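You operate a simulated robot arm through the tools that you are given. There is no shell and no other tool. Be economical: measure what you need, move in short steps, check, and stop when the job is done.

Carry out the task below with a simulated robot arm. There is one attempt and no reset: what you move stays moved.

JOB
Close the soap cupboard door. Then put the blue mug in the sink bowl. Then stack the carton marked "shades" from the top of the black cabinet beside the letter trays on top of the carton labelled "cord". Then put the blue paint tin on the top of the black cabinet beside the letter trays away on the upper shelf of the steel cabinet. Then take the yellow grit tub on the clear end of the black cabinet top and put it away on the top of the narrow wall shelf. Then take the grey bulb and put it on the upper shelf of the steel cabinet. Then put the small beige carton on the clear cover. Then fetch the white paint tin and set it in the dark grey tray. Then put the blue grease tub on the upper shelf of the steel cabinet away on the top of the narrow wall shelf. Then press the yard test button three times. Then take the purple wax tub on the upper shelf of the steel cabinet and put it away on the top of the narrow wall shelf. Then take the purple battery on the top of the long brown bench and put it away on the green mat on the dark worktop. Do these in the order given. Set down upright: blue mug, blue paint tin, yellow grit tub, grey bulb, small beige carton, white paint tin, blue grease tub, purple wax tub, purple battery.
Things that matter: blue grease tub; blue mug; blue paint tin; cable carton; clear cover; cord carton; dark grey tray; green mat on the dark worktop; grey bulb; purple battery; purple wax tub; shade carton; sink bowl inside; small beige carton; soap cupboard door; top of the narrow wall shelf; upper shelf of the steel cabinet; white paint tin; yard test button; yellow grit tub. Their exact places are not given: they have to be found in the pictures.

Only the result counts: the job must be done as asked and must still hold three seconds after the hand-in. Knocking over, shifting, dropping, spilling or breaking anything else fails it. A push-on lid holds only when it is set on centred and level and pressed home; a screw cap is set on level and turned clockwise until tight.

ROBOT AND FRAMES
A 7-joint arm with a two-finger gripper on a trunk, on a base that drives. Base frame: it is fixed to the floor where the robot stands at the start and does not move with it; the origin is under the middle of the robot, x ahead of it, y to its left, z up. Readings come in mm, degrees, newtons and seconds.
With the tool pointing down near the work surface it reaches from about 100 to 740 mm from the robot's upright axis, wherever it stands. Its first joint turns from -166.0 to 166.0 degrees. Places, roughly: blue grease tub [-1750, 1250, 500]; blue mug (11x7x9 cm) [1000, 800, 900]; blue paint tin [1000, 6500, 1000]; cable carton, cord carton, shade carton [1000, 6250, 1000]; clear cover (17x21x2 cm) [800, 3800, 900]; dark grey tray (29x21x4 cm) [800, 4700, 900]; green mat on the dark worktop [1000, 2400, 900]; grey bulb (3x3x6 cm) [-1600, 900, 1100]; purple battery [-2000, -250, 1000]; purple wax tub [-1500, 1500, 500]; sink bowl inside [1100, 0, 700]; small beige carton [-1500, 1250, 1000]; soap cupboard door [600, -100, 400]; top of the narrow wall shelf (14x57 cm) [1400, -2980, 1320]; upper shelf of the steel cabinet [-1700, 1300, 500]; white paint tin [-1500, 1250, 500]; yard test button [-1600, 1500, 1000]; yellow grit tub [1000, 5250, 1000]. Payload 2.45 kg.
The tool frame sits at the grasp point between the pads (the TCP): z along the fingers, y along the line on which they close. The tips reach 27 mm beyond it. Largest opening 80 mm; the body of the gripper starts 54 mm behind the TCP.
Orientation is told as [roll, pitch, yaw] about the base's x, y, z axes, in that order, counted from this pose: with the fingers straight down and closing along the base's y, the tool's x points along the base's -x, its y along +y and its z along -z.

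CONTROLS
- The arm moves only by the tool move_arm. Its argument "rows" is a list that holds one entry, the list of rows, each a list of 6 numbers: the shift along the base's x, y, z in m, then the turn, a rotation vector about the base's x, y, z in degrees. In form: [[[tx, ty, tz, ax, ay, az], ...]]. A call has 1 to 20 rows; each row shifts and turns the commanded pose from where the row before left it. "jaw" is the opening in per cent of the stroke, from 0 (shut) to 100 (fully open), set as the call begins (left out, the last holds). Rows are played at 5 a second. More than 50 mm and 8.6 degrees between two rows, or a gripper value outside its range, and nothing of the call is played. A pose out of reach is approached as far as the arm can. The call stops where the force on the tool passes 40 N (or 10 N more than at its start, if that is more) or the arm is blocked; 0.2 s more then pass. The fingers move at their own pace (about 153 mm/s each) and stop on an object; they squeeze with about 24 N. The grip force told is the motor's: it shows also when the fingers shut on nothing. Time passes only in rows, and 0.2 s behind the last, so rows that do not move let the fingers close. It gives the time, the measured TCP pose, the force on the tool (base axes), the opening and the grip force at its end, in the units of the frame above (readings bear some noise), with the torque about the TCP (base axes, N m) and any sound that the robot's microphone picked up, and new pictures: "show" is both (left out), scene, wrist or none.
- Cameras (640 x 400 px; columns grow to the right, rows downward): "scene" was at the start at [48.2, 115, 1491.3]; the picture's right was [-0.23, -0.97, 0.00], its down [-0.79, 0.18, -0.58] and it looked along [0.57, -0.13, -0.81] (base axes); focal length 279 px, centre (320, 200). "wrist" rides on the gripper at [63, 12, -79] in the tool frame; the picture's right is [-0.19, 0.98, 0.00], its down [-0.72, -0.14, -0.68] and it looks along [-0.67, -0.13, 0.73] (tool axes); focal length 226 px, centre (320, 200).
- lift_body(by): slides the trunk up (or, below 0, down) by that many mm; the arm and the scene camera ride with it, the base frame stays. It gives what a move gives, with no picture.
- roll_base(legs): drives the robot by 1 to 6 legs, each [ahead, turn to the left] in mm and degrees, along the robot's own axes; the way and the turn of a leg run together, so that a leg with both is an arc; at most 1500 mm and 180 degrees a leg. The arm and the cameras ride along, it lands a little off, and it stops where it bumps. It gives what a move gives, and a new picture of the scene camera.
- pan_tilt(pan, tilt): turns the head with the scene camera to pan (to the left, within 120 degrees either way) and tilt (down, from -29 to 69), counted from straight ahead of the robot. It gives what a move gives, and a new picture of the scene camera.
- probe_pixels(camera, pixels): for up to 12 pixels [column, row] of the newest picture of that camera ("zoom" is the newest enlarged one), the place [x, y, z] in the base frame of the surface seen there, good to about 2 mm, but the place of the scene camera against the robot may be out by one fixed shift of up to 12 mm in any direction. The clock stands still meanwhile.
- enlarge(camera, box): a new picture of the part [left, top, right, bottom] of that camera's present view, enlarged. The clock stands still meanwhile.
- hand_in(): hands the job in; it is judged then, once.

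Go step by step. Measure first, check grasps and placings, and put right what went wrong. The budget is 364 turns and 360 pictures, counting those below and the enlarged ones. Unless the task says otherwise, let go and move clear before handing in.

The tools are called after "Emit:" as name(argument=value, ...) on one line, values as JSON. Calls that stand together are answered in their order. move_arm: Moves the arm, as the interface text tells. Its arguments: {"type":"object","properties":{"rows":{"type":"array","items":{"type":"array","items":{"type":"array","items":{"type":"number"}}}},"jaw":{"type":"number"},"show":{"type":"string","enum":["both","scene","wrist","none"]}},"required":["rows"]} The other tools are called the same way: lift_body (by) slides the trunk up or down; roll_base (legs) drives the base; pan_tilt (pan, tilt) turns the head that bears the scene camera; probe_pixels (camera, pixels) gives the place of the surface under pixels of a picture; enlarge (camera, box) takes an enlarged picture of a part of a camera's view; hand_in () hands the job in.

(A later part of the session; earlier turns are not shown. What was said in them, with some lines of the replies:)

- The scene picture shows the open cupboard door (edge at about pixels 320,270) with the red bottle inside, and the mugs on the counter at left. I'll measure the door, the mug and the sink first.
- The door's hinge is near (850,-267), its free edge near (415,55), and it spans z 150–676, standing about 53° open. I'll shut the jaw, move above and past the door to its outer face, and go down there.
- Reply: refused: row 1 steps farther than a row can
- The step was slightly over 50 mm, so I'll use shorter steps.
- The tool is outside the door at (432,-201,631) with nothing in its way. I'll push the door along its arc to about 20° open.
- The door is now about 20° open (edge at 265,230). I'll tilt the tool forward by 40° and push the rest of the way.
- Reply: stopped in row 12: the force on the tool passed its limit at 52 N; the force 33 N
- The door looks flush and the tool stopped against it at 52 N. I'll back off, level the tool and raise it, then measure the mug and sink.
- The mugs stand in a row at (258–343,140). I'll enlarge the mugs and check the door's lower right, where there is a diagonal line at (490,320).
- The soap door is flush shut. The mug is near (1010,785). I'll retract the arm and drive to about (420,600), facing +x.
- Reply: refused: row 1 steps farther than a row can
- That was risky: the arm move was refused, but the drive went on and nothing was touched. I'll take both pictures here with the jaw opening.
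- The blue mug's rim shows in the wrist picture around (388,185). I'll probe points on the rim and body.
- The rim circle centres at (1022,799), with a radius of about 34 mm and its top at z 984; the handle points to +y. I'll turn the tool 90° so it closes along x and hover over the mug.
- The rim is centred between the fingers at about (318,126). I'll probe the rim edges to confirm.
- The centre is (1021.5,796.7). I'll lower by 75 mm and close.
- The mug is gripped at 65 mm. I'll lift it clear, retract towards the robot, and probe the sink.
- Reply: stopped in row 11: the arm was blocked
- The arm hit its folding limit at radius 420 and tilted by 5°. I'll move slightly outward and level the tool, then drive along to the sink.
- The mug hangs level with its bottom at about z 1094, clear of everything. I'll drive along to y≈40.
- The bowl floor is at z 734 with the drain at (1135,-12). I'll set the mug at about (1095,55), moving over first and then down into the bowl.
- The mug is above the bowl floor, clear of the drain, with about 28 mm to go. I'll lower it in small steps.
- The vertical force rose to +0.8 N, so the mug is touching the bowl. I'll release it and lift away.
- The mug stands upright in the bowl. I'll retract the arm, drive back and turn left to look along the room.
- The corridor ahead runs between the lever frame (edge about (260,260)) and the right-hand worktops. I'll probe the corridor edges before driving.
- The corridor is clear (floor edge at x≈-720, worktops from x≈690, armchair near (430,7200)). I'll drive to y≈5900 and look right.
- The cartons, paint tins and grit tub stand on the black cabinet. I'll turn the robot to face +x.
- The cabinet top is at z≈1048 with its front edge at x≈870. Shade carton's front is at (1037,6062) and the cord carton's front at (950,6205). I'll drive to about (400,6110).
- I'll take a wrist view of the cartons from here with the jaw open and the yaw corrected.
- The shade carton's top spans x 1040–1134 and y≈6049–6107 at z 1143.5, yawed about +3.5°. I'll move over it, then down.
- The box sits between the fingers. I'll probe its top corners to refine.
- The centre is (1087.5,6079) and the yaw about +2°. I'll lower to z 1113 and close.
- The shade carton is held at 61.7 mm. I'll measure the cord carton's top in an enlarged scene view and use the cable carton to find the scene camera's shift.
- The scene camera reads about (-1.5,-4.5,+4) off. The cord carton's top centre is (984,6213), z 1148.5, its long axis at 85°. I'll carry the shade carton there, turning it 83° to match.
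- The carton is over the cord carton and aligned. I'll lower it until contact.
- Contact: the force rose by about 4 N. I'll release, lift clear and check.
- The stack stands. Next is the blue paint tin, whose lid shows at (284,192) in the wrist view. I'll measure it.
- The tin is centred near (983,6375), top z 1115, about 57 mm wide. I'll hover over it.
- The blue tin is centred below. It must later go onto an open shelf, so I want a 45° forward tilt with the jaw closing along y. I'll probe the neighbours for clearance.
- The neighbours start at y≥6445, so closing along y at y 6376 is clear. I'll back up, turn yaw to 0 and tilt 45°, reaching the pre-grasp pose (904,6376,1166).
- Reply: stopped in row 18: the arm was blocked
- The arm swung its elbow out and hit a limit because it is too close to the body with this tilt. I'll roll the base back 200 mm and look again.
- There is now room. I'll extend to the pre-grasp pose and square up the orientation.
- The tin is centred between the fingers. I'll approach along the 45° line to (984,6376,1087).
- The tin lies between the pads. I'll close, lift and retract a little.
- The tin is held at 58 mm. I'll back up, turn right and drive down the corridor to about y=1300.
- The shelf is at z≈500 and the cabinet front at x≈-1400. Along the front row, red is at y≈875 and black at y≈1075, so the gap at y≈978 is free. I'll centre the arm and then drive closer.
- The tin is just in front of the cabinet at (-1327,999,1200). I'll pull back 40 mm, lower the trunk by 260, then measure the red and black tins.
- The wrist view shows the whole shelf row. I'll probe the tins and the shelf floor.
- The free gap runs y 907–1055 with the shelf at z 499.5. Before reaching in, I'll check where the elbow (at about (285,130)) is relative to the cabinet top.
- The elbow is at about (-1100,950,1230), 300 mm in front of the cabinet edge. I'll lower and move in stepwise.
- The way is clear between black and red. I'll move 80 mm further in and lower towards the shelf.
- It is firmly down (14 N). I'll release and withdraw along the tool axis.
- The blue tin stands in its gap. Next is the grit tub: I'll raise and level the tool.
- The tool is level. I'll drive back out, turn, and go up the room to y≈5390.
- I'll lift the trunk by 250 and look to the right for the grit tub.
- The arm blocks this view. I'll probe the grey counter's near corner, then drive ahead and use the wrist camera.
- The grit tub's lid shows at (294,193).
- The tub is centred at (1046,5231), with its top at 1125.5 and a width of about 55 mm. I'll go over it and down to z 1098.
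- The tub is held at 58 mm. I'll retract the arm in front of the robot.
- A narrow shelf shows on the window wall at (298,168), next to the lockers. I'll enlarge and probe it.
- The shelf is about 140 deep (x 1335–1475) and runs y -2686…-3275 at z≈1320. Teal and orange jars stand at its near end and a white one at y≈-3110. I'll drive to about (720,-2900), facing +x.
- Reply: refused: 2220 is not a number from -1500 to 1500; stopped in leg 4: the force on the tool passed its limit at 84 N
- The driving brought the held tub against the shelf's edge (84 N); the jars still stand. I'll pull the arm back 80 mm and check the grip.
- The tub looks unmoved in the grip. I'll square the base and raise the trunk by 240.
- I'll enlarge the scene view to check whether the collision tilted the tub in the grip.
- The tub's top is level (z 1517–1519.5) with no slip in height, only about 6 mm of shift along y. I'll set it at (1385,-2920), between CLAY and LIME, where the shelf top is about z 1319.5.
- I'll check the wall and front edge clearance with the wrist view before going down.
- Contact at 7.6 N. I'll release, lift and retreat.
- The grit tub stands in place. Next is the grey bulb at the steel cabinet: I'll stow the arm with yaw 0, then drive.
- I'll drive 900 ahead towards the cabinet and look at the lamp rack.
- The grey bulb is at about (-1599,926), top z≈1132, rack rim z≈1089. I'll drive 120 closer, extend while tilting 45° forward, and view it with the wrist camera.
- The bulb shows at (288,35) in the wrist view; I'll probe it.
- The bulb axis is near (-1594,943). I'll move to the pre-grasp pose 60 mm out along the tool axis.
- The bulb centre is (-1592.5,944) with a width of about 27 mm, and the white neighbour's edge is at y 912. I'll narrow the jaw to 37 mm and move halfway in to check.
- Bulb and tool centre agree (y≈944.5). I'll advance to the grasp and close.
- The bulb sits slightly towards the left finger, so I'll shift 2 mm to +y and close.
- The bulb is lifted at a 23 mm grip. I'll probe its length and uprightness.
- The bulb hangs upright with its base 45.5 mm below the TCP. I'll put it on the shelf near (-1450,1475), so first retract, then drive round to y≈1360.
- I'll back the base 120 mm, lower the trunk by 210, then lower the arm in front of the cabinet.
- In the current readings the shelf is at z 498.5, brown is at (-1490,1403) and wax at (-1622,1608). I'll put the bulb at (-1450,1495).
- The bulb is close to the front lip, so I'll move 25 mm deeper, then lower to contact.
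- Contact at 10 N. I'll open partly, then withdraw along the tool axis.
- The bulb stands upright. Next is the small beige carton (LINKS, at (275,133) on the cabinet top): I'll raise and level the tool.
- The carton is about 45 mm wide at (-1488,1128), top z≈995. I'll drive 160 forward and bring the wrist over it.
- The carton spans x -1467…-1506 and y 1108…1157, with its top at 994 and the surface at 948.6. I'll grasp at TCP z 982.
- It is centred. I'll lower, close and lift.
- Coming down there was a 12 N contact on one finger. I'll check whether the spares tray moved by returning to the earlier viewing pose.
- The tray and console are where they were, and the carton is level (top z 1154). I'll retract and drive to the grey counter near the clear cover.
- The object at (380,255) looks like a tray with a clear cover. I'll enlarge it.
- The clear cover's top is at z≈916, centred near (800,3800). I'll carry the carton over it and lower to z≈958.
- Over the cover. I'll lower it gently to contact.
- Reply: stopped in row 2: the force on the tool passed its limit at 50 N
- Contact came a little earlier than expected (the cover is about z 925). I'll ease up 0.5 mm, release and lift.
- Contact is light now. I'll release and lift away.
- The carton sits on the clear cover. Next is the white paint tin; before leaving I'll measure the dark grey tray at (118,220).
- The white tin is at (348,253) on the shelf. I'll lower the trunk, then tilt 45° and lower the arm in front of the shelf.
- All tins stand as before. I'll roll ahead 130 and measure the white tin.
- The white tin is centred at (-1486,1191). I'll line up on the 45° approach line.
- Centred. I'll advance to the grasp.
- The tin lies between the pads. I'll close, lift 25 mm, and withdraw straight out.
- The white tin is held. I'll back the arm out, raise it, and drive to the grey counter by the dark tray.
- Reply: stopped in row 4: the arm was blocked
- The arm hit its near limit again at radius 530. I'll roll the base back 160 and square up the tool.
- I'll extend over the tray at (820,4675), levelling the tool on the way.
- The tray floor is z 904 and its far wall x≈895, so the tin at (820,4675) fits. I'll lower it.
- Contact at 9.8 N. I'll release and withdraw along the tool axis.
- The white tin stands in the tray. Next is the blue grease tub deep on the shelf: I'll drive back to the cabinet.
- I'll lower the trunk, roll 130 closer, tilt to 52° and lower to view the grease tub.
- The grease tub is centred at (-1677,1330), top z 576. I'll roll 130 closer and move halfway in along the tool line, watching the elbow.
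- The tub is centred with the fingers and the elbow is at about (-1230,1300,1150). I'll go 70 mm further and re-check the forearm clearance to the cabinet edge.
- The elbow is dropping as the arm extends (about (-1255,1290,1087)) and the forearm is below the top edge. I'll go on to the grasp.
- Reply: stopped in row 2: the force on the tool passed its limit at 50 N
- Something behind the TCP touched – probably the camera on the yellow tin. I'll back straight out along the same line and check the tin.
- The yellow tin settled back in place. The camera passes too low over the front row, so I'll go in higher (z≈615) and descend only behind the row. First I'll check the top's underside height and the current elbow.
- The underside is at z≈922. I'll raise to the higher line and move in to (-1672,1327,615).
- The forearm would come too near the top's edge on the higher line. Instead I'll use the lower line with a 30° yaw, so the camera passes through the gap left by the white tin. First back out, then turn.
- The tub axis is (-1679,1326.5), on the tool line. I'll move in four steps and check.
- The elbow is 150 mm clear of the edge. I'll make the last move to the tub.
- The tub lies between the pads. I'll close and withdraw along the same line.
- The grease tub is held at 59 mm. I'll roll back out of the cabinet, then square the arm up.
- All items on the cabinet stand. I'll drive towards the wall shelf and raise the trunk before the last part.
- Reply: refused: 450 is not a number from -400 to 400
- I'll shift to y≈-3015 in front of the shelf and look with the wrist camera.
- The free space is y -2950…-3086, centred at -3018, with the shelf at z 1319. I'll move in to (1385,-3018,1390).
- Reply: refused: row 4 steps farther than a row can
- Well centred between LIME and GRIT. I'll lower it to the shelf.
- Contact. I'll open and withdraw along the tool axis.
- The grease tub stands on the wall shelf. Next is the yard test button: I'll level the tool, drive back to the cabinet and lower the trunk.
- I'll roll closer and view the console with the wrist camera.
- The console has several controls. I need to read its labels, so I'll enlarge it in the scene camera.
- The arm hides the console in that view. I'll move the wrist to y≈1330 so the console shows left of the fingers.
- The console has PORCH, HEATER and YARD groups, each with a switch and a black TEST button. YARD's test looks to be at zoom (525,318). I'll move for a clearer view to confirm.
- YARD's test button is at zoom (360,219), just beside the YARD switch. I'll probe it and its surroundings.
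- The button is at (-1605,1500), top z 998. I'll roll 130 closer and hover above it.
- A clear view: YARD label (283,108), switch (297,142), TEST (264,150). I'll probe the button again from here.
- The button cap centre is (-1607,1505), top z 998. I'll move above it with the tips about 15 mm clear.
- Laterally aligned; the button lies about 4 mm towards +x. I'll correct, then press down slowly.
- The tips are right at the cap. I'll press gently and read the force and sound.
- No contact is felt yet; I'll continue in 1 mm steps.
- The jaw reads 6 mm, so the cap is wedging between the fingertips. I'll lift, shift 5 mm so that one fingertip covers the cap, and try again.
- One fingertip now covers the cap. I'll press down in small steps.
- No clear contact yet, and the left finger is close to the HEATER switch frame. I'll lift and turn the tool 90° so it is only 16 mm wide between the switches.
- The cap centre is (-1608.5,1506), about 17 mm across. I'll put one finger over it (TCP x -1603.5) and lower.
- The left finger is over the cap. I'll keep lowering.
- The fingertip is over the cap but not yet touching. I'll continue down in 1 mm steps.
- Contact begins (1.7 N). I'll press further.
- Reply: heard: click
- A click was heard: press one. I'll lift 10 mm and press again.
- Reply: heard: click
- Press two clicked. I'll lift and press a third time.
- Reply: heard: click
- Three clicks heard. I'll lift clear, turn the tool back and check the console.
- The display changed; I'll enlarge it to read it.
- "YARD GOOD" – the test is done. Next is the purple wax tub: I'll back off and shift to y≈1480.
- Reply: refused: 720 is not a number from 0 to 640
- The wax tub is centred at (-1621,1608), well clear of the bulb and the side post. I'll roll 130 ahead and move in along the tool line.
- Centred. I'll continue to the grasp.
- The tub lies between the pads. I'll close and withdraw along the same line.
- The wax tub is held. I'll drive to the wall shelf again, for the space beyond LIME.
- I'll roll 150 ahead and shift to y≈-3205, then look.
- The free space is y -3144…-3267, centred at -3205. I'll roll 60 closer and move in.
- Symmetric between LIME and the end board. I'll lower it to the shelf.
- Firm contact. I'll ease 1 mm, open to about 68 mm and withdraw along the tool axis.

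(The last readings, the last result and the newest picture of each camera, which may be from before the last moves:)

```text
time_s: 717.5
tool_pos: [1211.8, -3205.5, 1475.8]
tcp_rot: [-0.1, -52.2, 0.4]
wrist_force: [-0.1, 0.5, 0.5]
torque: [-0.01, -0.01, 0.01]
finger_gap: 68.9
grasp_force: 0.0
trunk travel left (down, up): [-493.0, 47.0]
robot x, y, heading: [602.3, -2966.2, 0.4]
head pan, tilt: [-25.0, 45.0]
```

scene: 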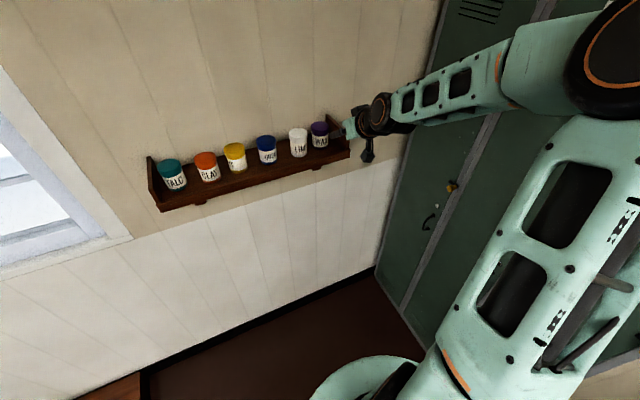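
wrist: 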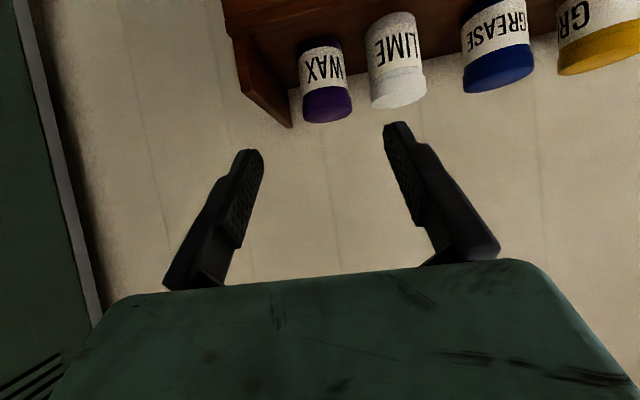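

The wax tub stands on the shelf. Last is the purple battery on the brown bench: I'll back off, level the tool, lower the trunk and drive over.

Emit:
roll_base(legs=[[-400, 0]])

Emit:
move_arm(rows=[[[-0.02, 0.03, 0, 0, 7.5, 0], [-0.02, 0.03, 0, 0, 7.5, 0], [-0.02, 0.03, 0, 0, 7.5, 0], [-0.02, 0.03, 0, 0, 7.5, 0], [-0.02, 0.03, 0, 0, 7.5, 0], [-0.01, 0.03, 0, 0, 7.5, 0], [0, 0.03, 0, 0, 7.0, 0], [0, 0.02, 0, 0, 0, 0]]], jaw=0, show="none")

Emit:
lift_body(by=-290)

Emit:
roll_base(legs=[[0, 90], [1400, 0], [1300, 0], [0, 90], [700, 0]])

Emit:
pan_tilt(pan=5, tilt=32)

```text
time_s: 720.0
tool_pos: [806.3, -3210.2, 1475.7]
tcp_rot: [0.1, -51.9, 0.0]
wrist_force: [-0.3, -0.4, 0.2]
torque: [-0.02, 0.0, 0.0]
finger_gap: 68.6
grasp_force: 0.0
trunk travel left (down, up): [-493.0, 47.0]
robot x, y, heading: [193.9, -2967.1, -0.1]
head pan, tilt: [-25.0, 45.0]
```

scene: 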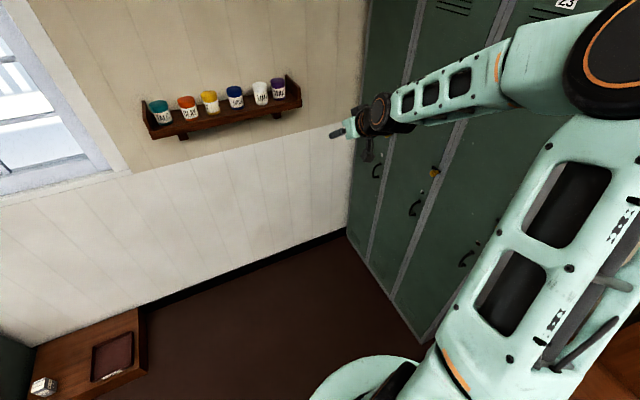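

```text
time_s: 721.8
tool_pos: [698.4, -2977.7, 1474.4]
tcp_rot: [0.0, 0.1, -0.1]
wrist_force: [-0.3, -0.1, 0.9]
torque: [0.0, -0.01, 0.02]
finger_gap: 0.0
grasp_force: 24.1
trunk travel left (down, up): [-493.0, 47.0]
robot x, y, heading: [192.0, -2968.3, -0.3]
head pan, tilt: [-25.0, 45.0]
```

```text
time_s: 724.7
tool_pos: [698.6, -2979.3, 1182.8]
tcp_rot: [0.0, 0.0, 0.0]
wrist_force: [1.0, 0.3, -0.1]
torque: [-0.03, -0.01, -0.01]
finger_gap: 0.1
grasp_force: 24.0
trunk travel left (down, up): [-203.0, 337.0]
robot x, y, heading: [196.4, -2968.3, -0.1]
head pan, tilt: [-25.0, 45.0]
```

```text
time_s: 749.0
tool_pos: [-977.9, -276.5, 1182.2]
tcp_rot: [-0.1, 0.2, 179.5]
wrist_force: [-0.7, 0.3, -0.9]
torque: [-0.02, 0.0, 0.03]
finger_gap: 0.0
grasp_force: 24.1
trunk travel left (down, up): [-203.0, 337.0]
robot x, y, heading: [-475.0, -287.8, 179.5]
head pan, tilt: [-25.0, 45.0]
```

scene: 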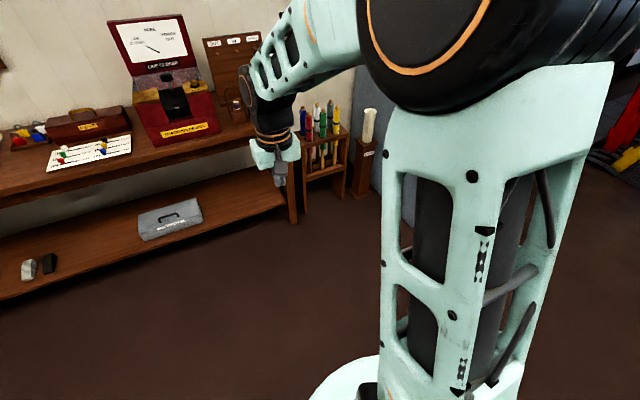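

```text
time_s: 750.0
tool_pos: [-977.6, -274.5, 1183.3]
tcp_rot: [0.0, 0.0, 179.6]
wrist_force: [-0.4, 0.0, -0.3]
torque: [-0.01, 0.03, 0.0]
finger_gap: 0.2
grasp_force: 24.0
trunk travel left (down, up): [-203.0, 337.0]
robot x, y, heading: [-473.3, -289.2, 179.3]
head pan, tilt: [5.0, 32.0]
```

scene: 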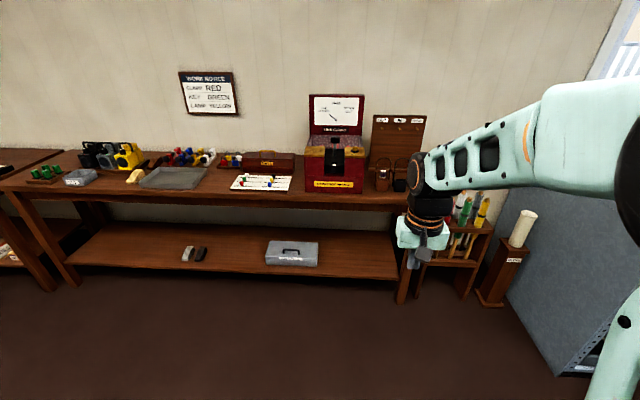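

Emit:
enlarge(camera="scene", box=[140, 80, 428, 260])

Emit:
probe_pixels(camera="scene", pixels=[[200, 158], [180, 158], [262, 160], [265, 183], [335, 170], [338, 196], [385, 185], [250, 200], [235, 160]])

```text
2.22 times, centred on (284, 170) of scene
```

zoom: 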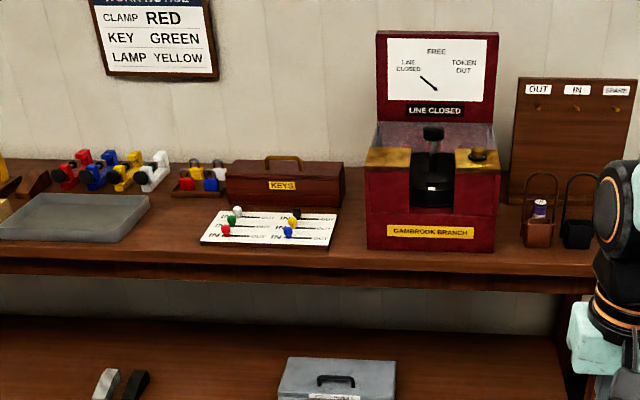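

```text
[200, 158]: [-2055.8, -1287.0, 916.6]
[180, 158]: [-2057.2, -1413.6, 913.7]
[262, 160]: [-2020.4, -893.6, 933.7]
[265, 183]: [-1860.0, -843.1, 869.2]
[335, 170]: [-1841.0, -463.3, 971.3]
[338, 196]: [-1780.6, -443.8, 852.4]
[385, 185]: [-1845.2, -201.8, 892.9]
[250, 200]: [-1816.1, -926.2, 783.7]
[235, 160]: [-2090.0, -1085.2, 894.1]
```

The purple battery seems to stand in a brown holder with a handle at about (383,178). I'll drive closer and look.

Emit:
roll_base(legs=[[620, 0]])

Emit:
pan_tilt(pan=-5, tilt=42)

```text
time_s: 753.4
tool_pos: [-1590.9, -268.1, 1182.6]
tcp_rot: [0.0, 0.1, 179.6]
wrist_force: [0.0, 0.1, 0.0]
torque: [-0.03, -0.02, 0.02]
finger_gap: 0.0
grasp_force: 24.6
trunk travel left (down, up): [-203.0, 337.0]
robot x, y, heading: [-1088.7, -286.2, 179.4]
head pan, tilt: [5.0, 32.0]
```

scene: 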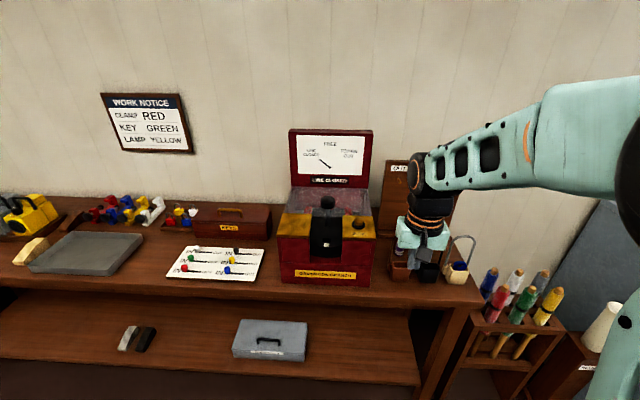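

```text
time_s: 754.2
tool_pos: [-1591.4, -270.3, 1183.0]
tcp_rot: [0.1, 0.1, 179.6]
wrist_force: [0.4, -0.5, -1.1]
torque: [-0.02, 0.02, 0.01]
finger_gap: 0.0
grasp_force: 24.4
trunk travel left (down, up): [-203.0, 337.0]
robot x, y, heading: [-1088.6, -286.4, 179.2]
head pan, tilt: [-5.0, 42.0]
```

scene: 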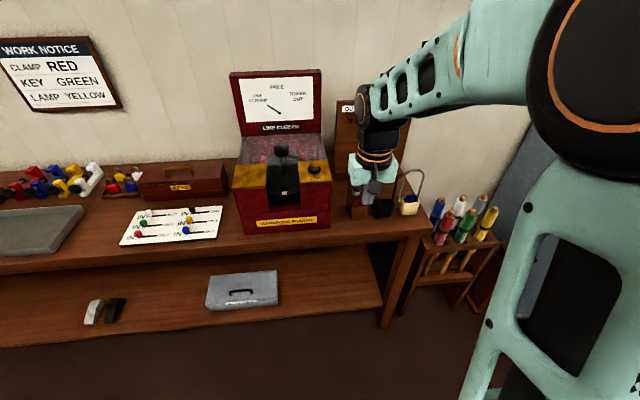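

Emit:
move_arm(rows=[[[0, 0.0, 0, 0, 0, 0]]], jaw=100, show="wrist")

Emit:
enlarge(camera="wrist", box=[180, 60, 420, 210])

```text
time_s: 754.6
tool_pos: [-1590.0, -268.6, 1183.5]
tcp_rot: [0.0, 0.0, 179.5]
wrist_force: [-0.4, 0.1, -0.5]
torque: [0.04, -0.01, 0.0]
finger_gap: 80.0
grasp_force: 0.0
trunk travel left (down, up): [-203.0, 337.0]
robot x, y, heading: [-1088.6, -284.0, 179.2]
head pan, tilt: [-5.0, 42.0]
```

wrist: 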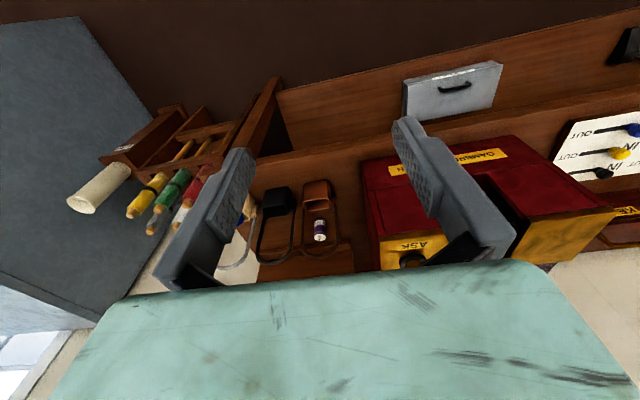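

```text
2.67 times, centred on (300, 135) of wrist
```

zoom: 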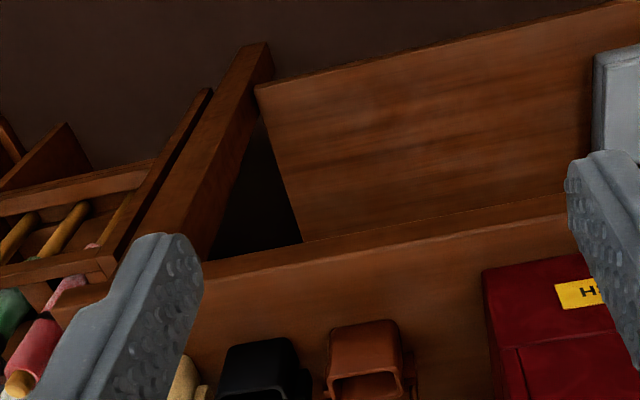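

Emit:
enlarge(camera="wrist", box=[240, 165, 400, 265])

Emit:
probe_pixels(camera="zoom", pixels=[[320, 260], [320, 290], [300, 255], [345, 260], [310, 140], [380, 200], [260, 200], [320, 345], [310, 90], [140, 150], [330, 190], [460, 330]])

```text
4.00 times, centred on (320, 215) of wrist
```

zoom: 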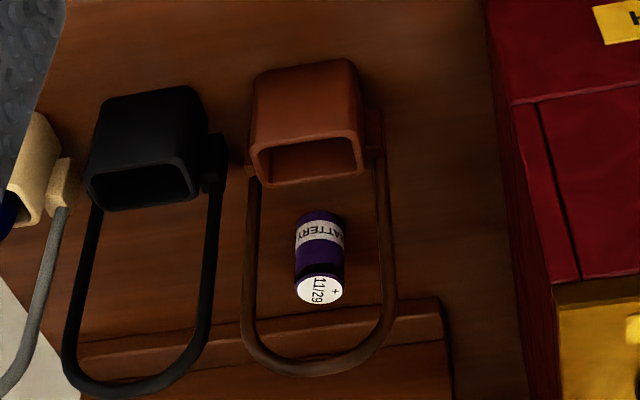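

```text
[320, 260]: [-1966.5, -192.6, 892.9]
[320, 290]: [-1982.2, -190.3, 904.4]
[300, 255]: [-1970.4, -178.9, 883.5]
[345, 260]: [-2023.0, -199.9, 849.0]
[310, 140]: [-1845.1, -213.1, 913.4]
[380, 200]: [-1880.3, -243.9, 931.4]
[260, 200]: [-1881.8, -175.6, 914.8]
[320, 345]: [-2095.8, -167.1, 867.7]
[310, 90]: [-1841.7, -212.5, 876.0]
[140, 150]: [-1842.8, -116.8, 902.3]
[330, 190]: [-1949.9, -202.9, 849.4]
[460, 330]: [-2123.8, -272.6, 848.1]
```

The purple battery stands at about (-1981,-191), top z 905, behind the brown pouch and its handle. I'll roll 200 closer and turn the tool 90° so that the camera stays clear of the handle.

Emit:
roll_base(legs=[[195, 0]])

Emit:
move_arm(rows=[[[-0.02, 0.008, 0, 0, 0, 8.2], [-0.02, 0.008, 0, 0, 0, 8.2], [-0.02, 0.008, 0, 0, 0, 8.2], [-0.02, 0.008, 0, 0, 0, 8.2], [-0.02, 0.008, 0, 0, 0, 8.2], [-0.02, 0.008, 0, 0, 0, 8.2], [-0.02, 0.008, 0, 0, 0, 8.2], [-0.02, 0.008, 0, 0, 0, 8.2], [-0.02, 0.008, 0, 0, 0, 8.2], [0, 0, 0, 0, 0, 8.2], [0, 0, 0, 0, 0, 8.2]]], jaw=70)

```text
time_s: 756.1
tool_pos: [-1785.3, -264.0, 1183.3]
tcp_rot: [0.0, 0.1, 179.4]
wrist_force: [0.6, -0.4, 0.8]
torque: [-0.01, -0.01, 0.0]
finger_gap: 80.2
grasp_force: 0.1
trunk travel left (down, up): [-203.0, 337.0]
robot x, y, heading: [-1280.8, -280.2, 179.2]
head pan, tilt: [-5.0, 42.0]
```

scene: 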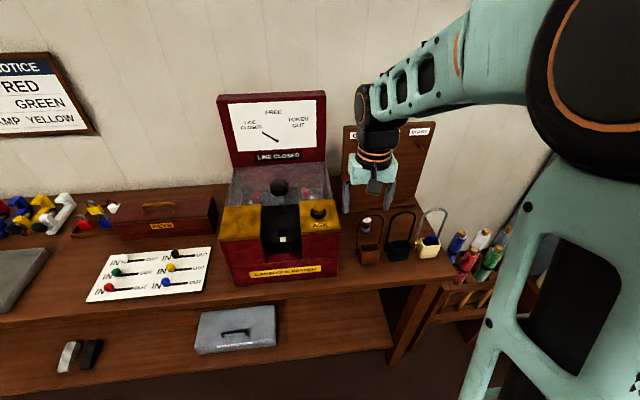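

```text
time_s: 758.5
tool_pos: [-1966.5, -193.8, 1182.9]
tcp_rot: [0.0, 0.0, -90.3]
wrist_force: [-0.6, 0.0, 1.5]
torque: [0.0, 0.03, 0.01]
finger_gap: 55.6
grasp_force: 0.0
trunk travel left (down, up): [-203.0, 337.0]
robot x, y, heading: [-1285.3, -278.5, 179.1]
head pan, tilt: [-5.0, 42.0]
```

scene: 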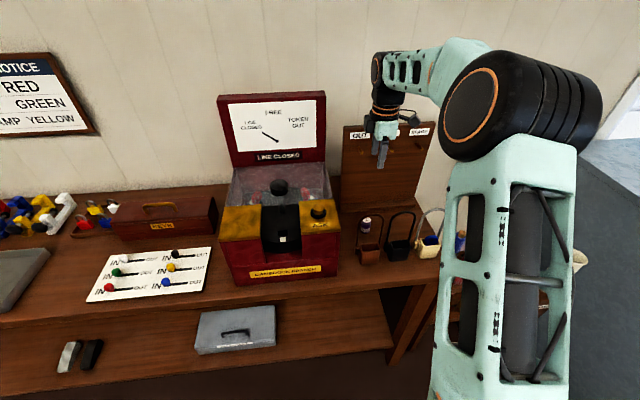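
wrist: 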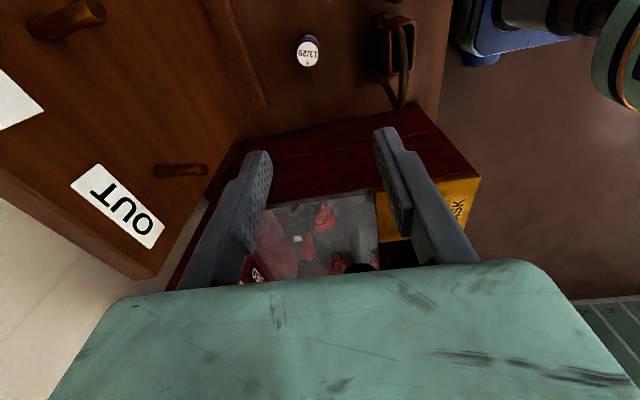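

Emit:
enlarge(camera="wrist", box=[272, 20, 352, 70])

Emit:
probe_pixels(camera="wrist", pixels=[[308, 58], [299, 55], [317, 55], [308, 47], [308, 67], [305, 40], [206, 170], [105, 10], [165, 170], [400, 100], [405, 30], [300, 130]])

```text
8.00 times, centred on (312, 45) of wrist
```

zoom: 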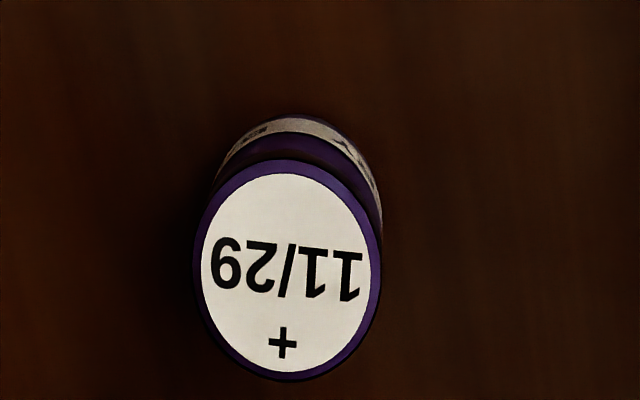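

```text
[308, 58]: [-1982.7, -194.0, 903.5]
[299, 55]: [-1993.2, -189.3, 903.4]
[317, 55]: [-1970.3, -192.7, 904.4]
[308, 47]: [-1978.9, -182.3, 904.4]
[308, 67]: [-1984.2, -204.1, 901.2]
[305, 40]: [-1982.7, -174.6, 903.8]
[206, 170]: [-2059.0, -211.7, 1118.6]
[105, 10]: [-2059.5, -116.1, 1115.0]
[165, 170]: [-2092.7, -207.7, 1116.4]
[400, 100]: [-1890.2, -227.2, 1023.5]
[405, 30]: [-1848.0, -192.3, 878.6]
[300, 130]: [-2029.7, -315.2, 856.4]
```

The battery is centred at (-1981.5,-190), about 28 mm wide; the board's hook tips are at x -2059. I'll go down partway and check.

Emit:
move_arm(rows=[[[-0.015, 0.004, -0.02, 0, 0, 0.3], [0, 0, -0.045, 0, 0, 0], [0, 0, -0.045, 0, 0, 0], [0, 0, -0.045, 0, 0, 0], [0, 0, -0.04, 0, 0, 0]]])

```text
time_s: 759.7
tool_pos: [-1981.7, -188.9, 987.5]
tcp_rot: [0.0, 0.0, -90.1]
wrist_force: [0.6, 0.7, 0.2]
torque: [0.0, 0.0, 0.0]
finger_gap: 55.9
grasp_force: 0.1
trunk travel left (down, up): [-203.0, 337.0]
robot x, y, heading: [-1281.5, -278.2, 179.0]
head pan, tilt: [-5.0, 42.0]
```

scene: 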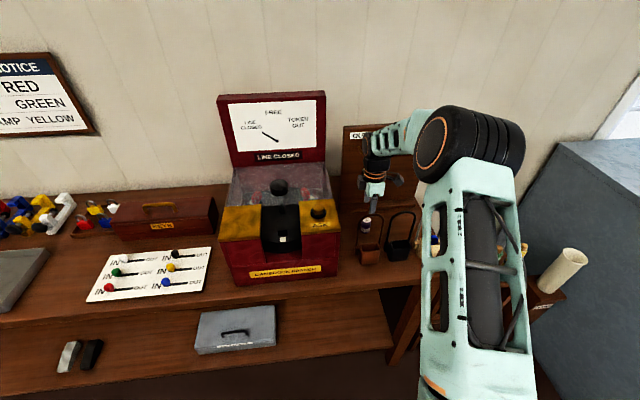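
wrist: 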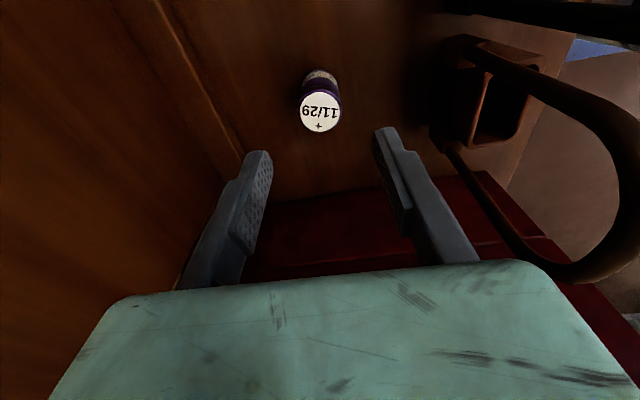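

Aligned, with the handle clear. I'll lower to z 885 and close.

Emit:
move_arm(rows=[[[0, 0, -0.035, 0, 0, 0], [0, 0, -0.035, 0, 0, 0], [0, 0, -0.032, 0, 0, 0]]], show="wrist")

```text
time_s: 760.5
tool_pos: [-1980.3, -188.8, 887.5]
tcp_rot: [-0.1, 0.0, -90.1]
wrist_force: [0.0, -0.1, 0.2]
torque: [-0.02, 0.0, 0.0]
finger_gap: 56.1
grasp_force: 0.0
trunk travel left (down, up): [-203.0, 337.0]
robot x, y, heading: [-1282.8, -277.2, 178.9]
head pan, tilt: [-5.0, 42.0]
```

wrist: 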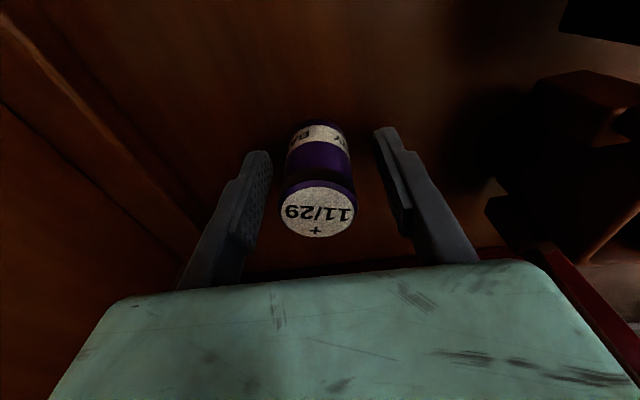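

The battery is between the pads. I'll close and lift straight up.

Emit:
move_arm(rows=[[[0, 0, 0, 0, 0, 0], [0, 0, 0, 0, 0, 0], [0, 0, 0, 0, 0, 0], [0, 0, 0.04, 0, 0, 0], [0, 0, 0.045, 0, 0, 0], [0, 0, 0.045, 0, 0, 0], [0, 0, 0.045, 0, 0, 0], [0, 0, 0.045, 0, 0, 0], [0, 0, 0.045, 0, 0, 0], [0, 0, 0.045, 0, 0, 0]]], jaw=0)

```text
time_s: 762.7
tool_pos: [-1981.4, -186.5, 1196.5]
tcp_rot: [0.1, 0.0, -90.1]
wrist_force: [-0.1, 0.1, -1.6]
torque: [0.0, -0.01, -0.01]
finger_gap: 30.7
grasp_force: 23.9
trunk travel left (down, up): [-203.0, 337.0]
robot x, y, heading: [-1285.3, -281.4, 179.1]
head pan, tilt: [-5.0, 42.0]
```

scene: 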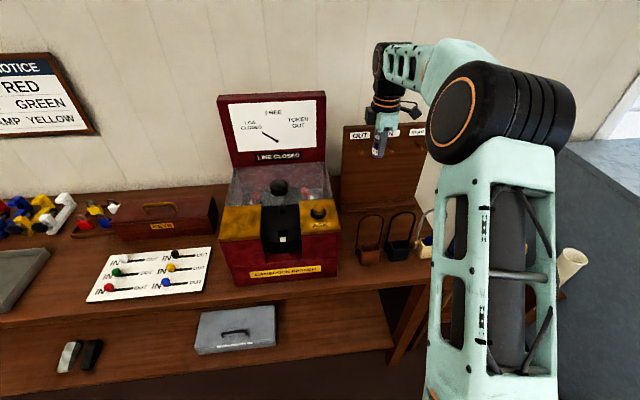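
wrist: 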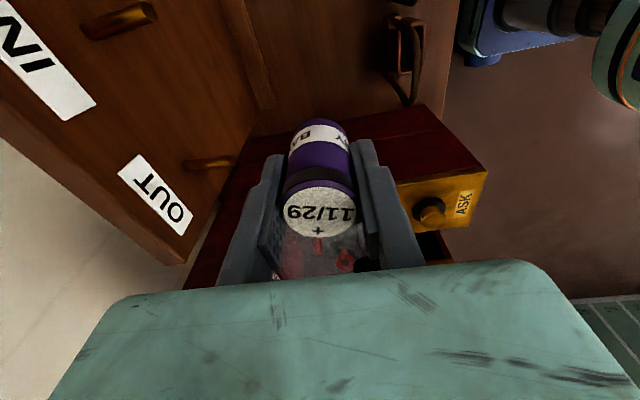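

The battery is held at 31 mm. I'll retract, turn the tool back, and drive to the green-topped worktop.

Emit:
move_arm(rows=[[[0.03, -0.008, 0, 0, 0, 0], [0.03, -0.008, 0, 0, 0, 0], [0.03, -0.008, 0, 0, 0, 0], [0.02, -0.008, 0, 0, 0, -8.2], [0.02, -0.008, 0, 0, 0, -8.2], [0.02, -0.008, 0, 0, 0, -8.2], [0.02, -0.008, 0, 0, 0, -8.2], [0.02, -0.008, 0, 0, 0, -8.2], [0, -0.008, 0, 0, 0, -8.2], [0, -0.008, 0, 0, 0, -8.2], [0, 0, 0, 0, 0, -8.2], [0, 0, 0, 0, 0, -8.2], [0, 0, 0, 0, 0, -8.2], [0, 0, 0, 0, 0, -8]]], show="none")

Emit:
roll_base(legs=[[-1450, 1], [0, -90], [1400, 0], [1250, 0], [0, -90]])

Emit:
pan_tilt(pan=5, tilt=35)

```text
time_s: 765.7
tool_pos: [-1791.7, -268.6, 1195.2]
tcp_rot: [0.0, 0.1, 179.8]
wrist_force: [0.3, 0.4, -2.4]
torque: [-0.03, -0.01, -0.02]
finger_gap: 30.9
grasp_force: 24.3
trunk travel left (down, up): [-203.0, 337.0]
robot x, y, heading: [-1284.7, -277.6, 179.2]
head pan, tilt: [-5.0, 42.0]
```

```text
time_s: 793.2
tool_pos: [690.2, 2333.3, 1196.7]
tcp_rot: [0.1, 0.1, -1.4]
wrist_force: [-0.2, -0.2, -1.2]
torque: [0.0, -0.01, -0.03]
finger_gap: 30.7
grasp_force: 24.0
trunk travel left (down, up): [-203.0, 337.0]
robot x, y, heading: [181.8, 2354.3, -1.9]
head pan, tilt: [-5.0, 42.0]
```

scene: 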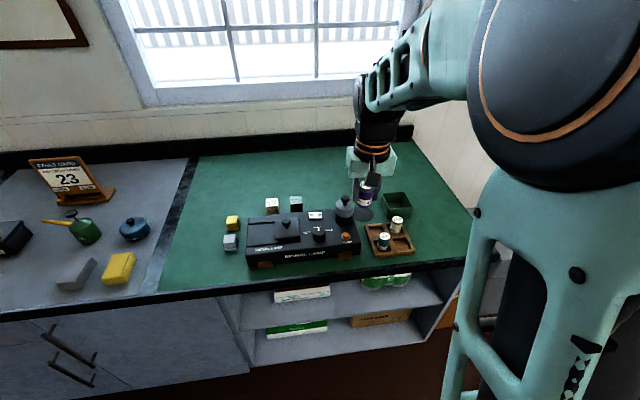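

```text
time_s: 793.9
tool_pos: [689.9, 2333.5, 1196.8]
tcp_rot: [0.0, 0.2, -1.4]
wrist_force: [-0.8, 0.4, -2.0]
torque: [0.01, -0.01, 0.0]
finger_gap: 30.8
grasp_force: 24.5
trunk travel left (down, up): [-203.0, 337.0]
robot x, y, heading: [183.0, 2355.7, -1.9]
head pan, tilt: [5.0, 35.0]
```

scene: 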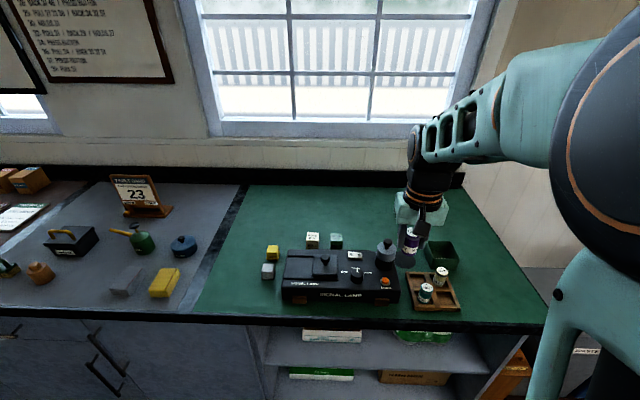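

The green mat has free space behind and to the left of the lamp box. I'll probe candidate spots and the obstacles.

Emit:
probe_pixels(camera="scene", pixels=[[235, 280], [240, 250], [290, 215], [370, 210], [268, 270], [273, 252], [340, 280], [240, 190], [200, 300], [545, 300], [313, 240], [390, 240]])

```text
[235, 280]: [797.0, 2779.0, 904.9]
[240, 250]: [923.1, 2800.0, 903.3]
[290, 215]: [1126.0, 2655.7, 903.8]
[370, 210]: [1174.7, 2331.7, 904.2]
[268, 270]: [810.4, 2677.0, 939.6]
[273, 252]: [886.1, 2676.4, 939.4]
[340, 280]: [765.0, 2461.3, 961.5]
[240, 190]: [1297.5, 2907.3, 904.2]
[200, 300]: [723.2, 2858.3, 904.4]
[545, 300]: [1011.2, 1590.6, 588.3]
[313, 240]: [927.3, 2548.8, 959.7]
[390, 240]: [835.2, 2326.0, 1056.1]
```

I'll use the spot (850,2778), left of the small blocks. I'll move the robot 300 mm along first.

Emit:
roll_base(legs=[[0, 92], [330, 0], [0, -91]])

Emit:
pan_tilt(pan=12, tilt=42)

```text
time_s: 804.1
tool_pos: [683.7, 2682.0, 1196.2]
tcp_rot: [0.0, 0.1, 0.8]
wrist_force: [0.0, -0.3, -1.2]
torque: [0.0, 0.01, 0.03]
finger_gap: 30.5
grasp_force: 23.9
trunk travel left (down, up): [-203.0, 337.0]
robot x, y, heading: [177.5, 2691.6, 0.1]
head pan, tilt: [5.0, 35.0]
```

scene: 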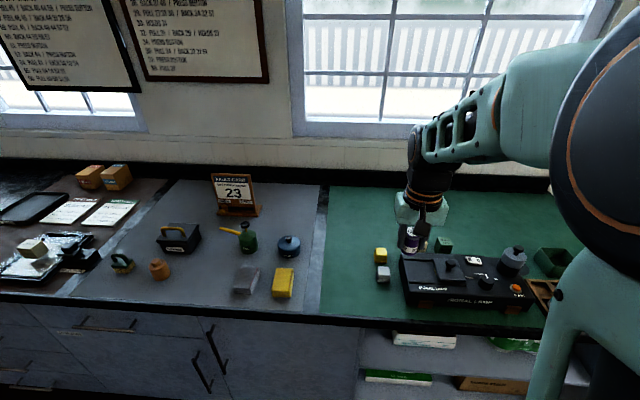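

```text
time_s: 804.8
tool_pos: [682.9, 2680.5, 1196.6]
tcp_rot: [0.0, 0.1, 0.8]
wrist_force: [-0.8, -0.5, -1.2]
torque: [0.0, 0.0, -0.01]
finger_gap: 30.6
grasp_force: 24.0
trunk travel left (down, up): [-203.0, 337.0]
robot x, y, heading: [173.9, 2682.3, 0.1]
head pan, tilt: [12.0, 42.0]
```

scene: 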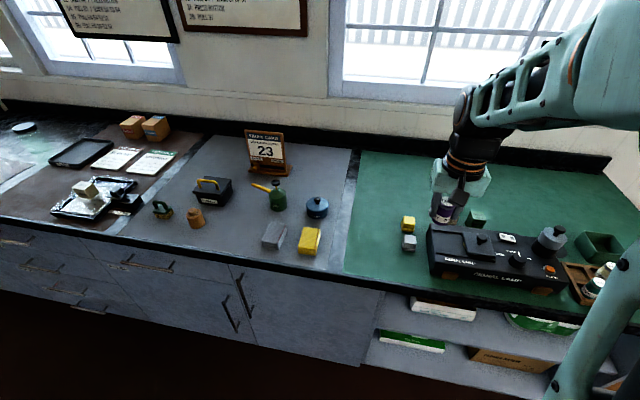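

Emit:
probe_pixels(camera="scene", pixels=[[375, 240], [372, 215], [375, 260], [350, 230], [358, 180], [409, 240], [408, 222], [385, 200], [345, 265]])

```text
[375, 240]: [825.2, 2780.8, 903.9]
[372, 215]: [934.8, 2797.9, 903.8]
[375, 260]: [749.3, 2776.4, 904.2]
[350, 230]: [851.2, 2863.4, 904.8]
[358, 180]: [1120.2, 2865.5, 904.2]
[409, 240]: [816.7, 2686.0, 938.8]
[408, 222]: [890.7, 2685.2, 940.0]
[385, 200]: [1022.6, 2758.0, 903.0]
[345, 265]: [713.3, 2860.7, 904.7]
```

Clear spot at (860,2775) on the mat. I'll carry the battery over and lower to z≈960.

Emit:
move_arm(rows=[[[0.0354, 0.0188, 0, 0, 0, 0], [0.0354, 0.0188, 0, 0, 0, 0], [0.0354, 0.0188, 0, 0, 0, 0], [0.0354, 0.0188, 0, 0, 0, 0], [0.0354, 0.0188, 0, 0, 0, 0], [0, 0, -0.047, 0, 0, 0], [0, 0, -0.047, 0, 0, 0], [0, 0, -0.047, 0, 0, 0], [0, 0, -0.047, 0, 0, 0], [0, 0, -0.045, 0, 0, 0]]])

```text
time_s: 807.0
tool_pos: [859.7, 2774.9, 961.3]
tcp_rot: [0.1, 0.1, 0.9]
wrist_force: [-0.6, 0.9, -2.0]
torque: [0.01, 0.0, 0.0]
finger_gap: 30.8
grasp_force: 24.1
trunk travel left (down, up): [-203.0, 337.0]
robot x, y, heading: [176.8, 2685.0, -0.0]
head pan, tilt: [12.0, 42.0]
```

scene: 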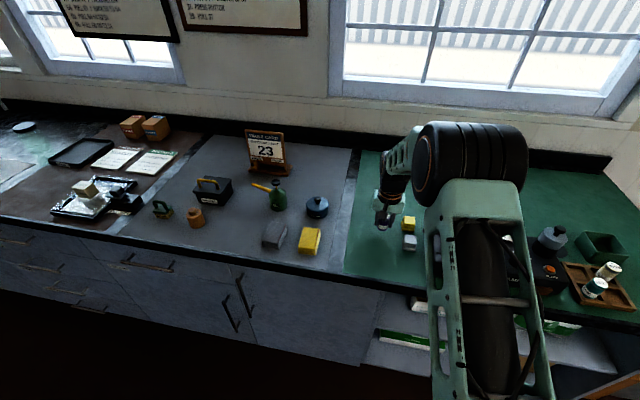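
wrist: 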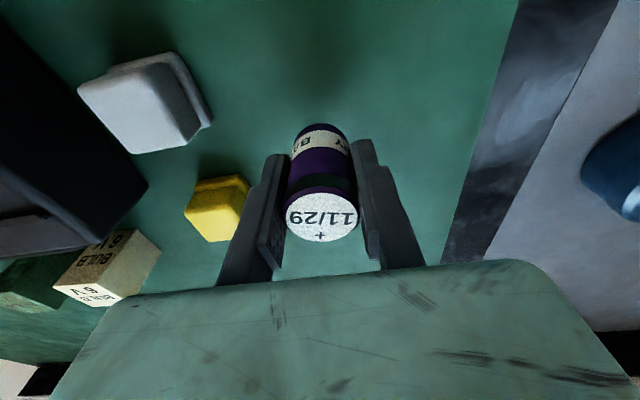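

The area below is clear. I'll lower to contact.

Emit:
move_arm(rows=[[[0, 0, -0.012, 0, 0, 0], [0, 0, -0.006, 0, 0, 0], [0, 0, -0.002, 0, 0, 0]]], show="none")

Emit:
move_arm(rows=[[[0, 0, -0.0015, 0, 0, 0], [0, 0, -0.001, 0, 0, 0]]], show="none")

```text
time_s: 807.8
tool_pos: [860.4, 2774.4, 943.3]
tcp_rot: [0.0, 0.1, 0.9]
wrist_force: [-0.3, 0.4, -2.1]
torque: [-0.02, 0.01, 0.01]
finger_gap: 30.4
grasp_force: 23.8
trunk travel left (down, up): [-203.0, 337.0]
robot x, y, heading: [170.9, 2685.3, -0.2]
head pan, tilt: [12.0, 42.0]
```

```text
time_s: 808.4
tool_pos: [861.1, 2774.6, 941.6]
tcp_rot: [0.0, 0.1, 0.9]
wrist_force: [0.3, 0.0, -1.3]
torque: [0.0, 0.0, -0.02]
finger_gap: 30.7
grasp_force: 23.4
trunk travel left (down, up): [-203.0, 337.0]
robot x, y, heading: [175.6, 2684.4, -0.2]
head pan, tilt: [12.0, 42.0]
```

Emit:
move_arm(rows=[[[0, 0, -0.0015, 0, 0, 0], [0, 0, -0.001, 0, 0, 0]]], show="none")

```text
time_s: 809.0
tool_pos: [860.7, 2776.2, 938.7]
tcp_rot: [0.0, 0.1, 0.8]
wrist_force: [0.5, -0.4, -1.7]
torque: [0.03, 0.01, 0.0]
finger_gap: 30.4
grasp_force: 24.3
trunk travel left (down, up): [-203.0, 337.0]
robot x, y, heading: [174.4, 2684.9, -0.0]
head pan, tilt: [12.0, 42.0]
```

Emit:
move_arm(rows=[[[0, 0, -0.001, 0, 0, 0], [0, 0, -0.001, 0, 0, 0]]], show="none")

```text
time_s: 809.6
tool_pos: [860.8, 2776.2, 936.9]
tcp_rot: [0.0, -0.1, 0.9]
wrist_force: [-0.1, -0.8, 2.9]
torque: [0.0, 0.08, -0.01]
finger_gap: 30.8
grasp_force: 23.7
trunk travel left (down, up): [-203.0, 337.0]
robot x, y, heading: [176.0, 2684.3, 0.2]
head pan, tilt: [12.0, 42.0]
```

Contact (the force rose by 4.6 N). I'll open, lift, and check.

Emit:
move_arm(rows=[[[0, 0, 0, 0, 0, 0], [0, 0, 0, 0, 0, 0], [0, 0, 0.03, 0, 0, 0], [0, 0, 0.045, 0, 0, 0], [0, 0, 0.045, 0, 0, 0], [-0.04, -0.02, 0.02, 0, 0, 0], [-0.045, -0.02, 0, 0, 0, 0], [-0.045, -0.02, 0, 0, 0, 0]]], jaw=70)

```text
time_s: 811.4
tool_pos: [730.6, 2714.5, 1073.9]
tcp_rot: [-0.1, 0.1, 0.9]
wrist_force: [0.6, 0.0, 0.3]
torque: [0.01, 0.03, -0.03]
finger_gap: 56.4
grasp_force: 0.1
trunk travel left (down, up): [-203.0, 337.0]
robot x, y, heading: [178.5, 2686.1, -0.1]
head pan, tilt: [12.0, 42.0]
```

scene: 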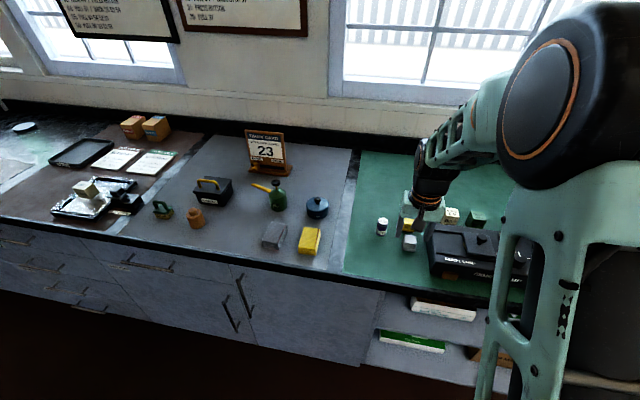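
wrist: 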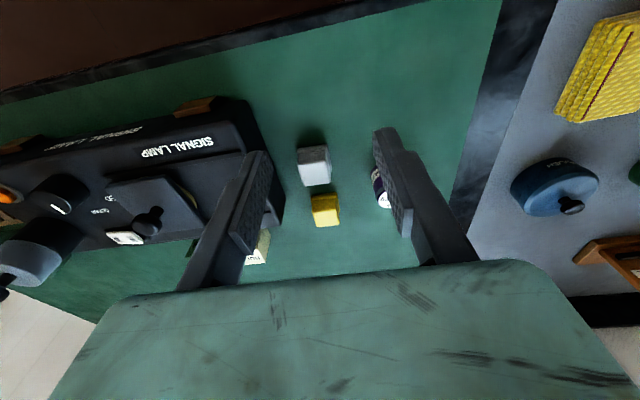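

The battery stands upright on the mat, and the gripper is open and clear. The job is complete, so I'll hand in.

Emit:
hand_in()

```text
The job is handed in.
```

I carried out all twelve steps in the order given and handed the job in; every placed item stood upright when I let go of it.

- **Yard test:** I pressed the button three times and heard a click each time. The console display then read "YARD GOOD".
- **Knocks along the way:**
  - The grit tub bumped the wall shelf, and the gripper's camera tipped the yellow paint tin. Both looked upright and in place afterwards.
  - Taking the small beige carton, one finger touched something. I found nothing moved.
  - The carton met the clear cover with about 50 N.
- **Not rechecked:** I did not look at the earlier placements, such as the soap cupboard door and the stacked cartons, again before handing in.
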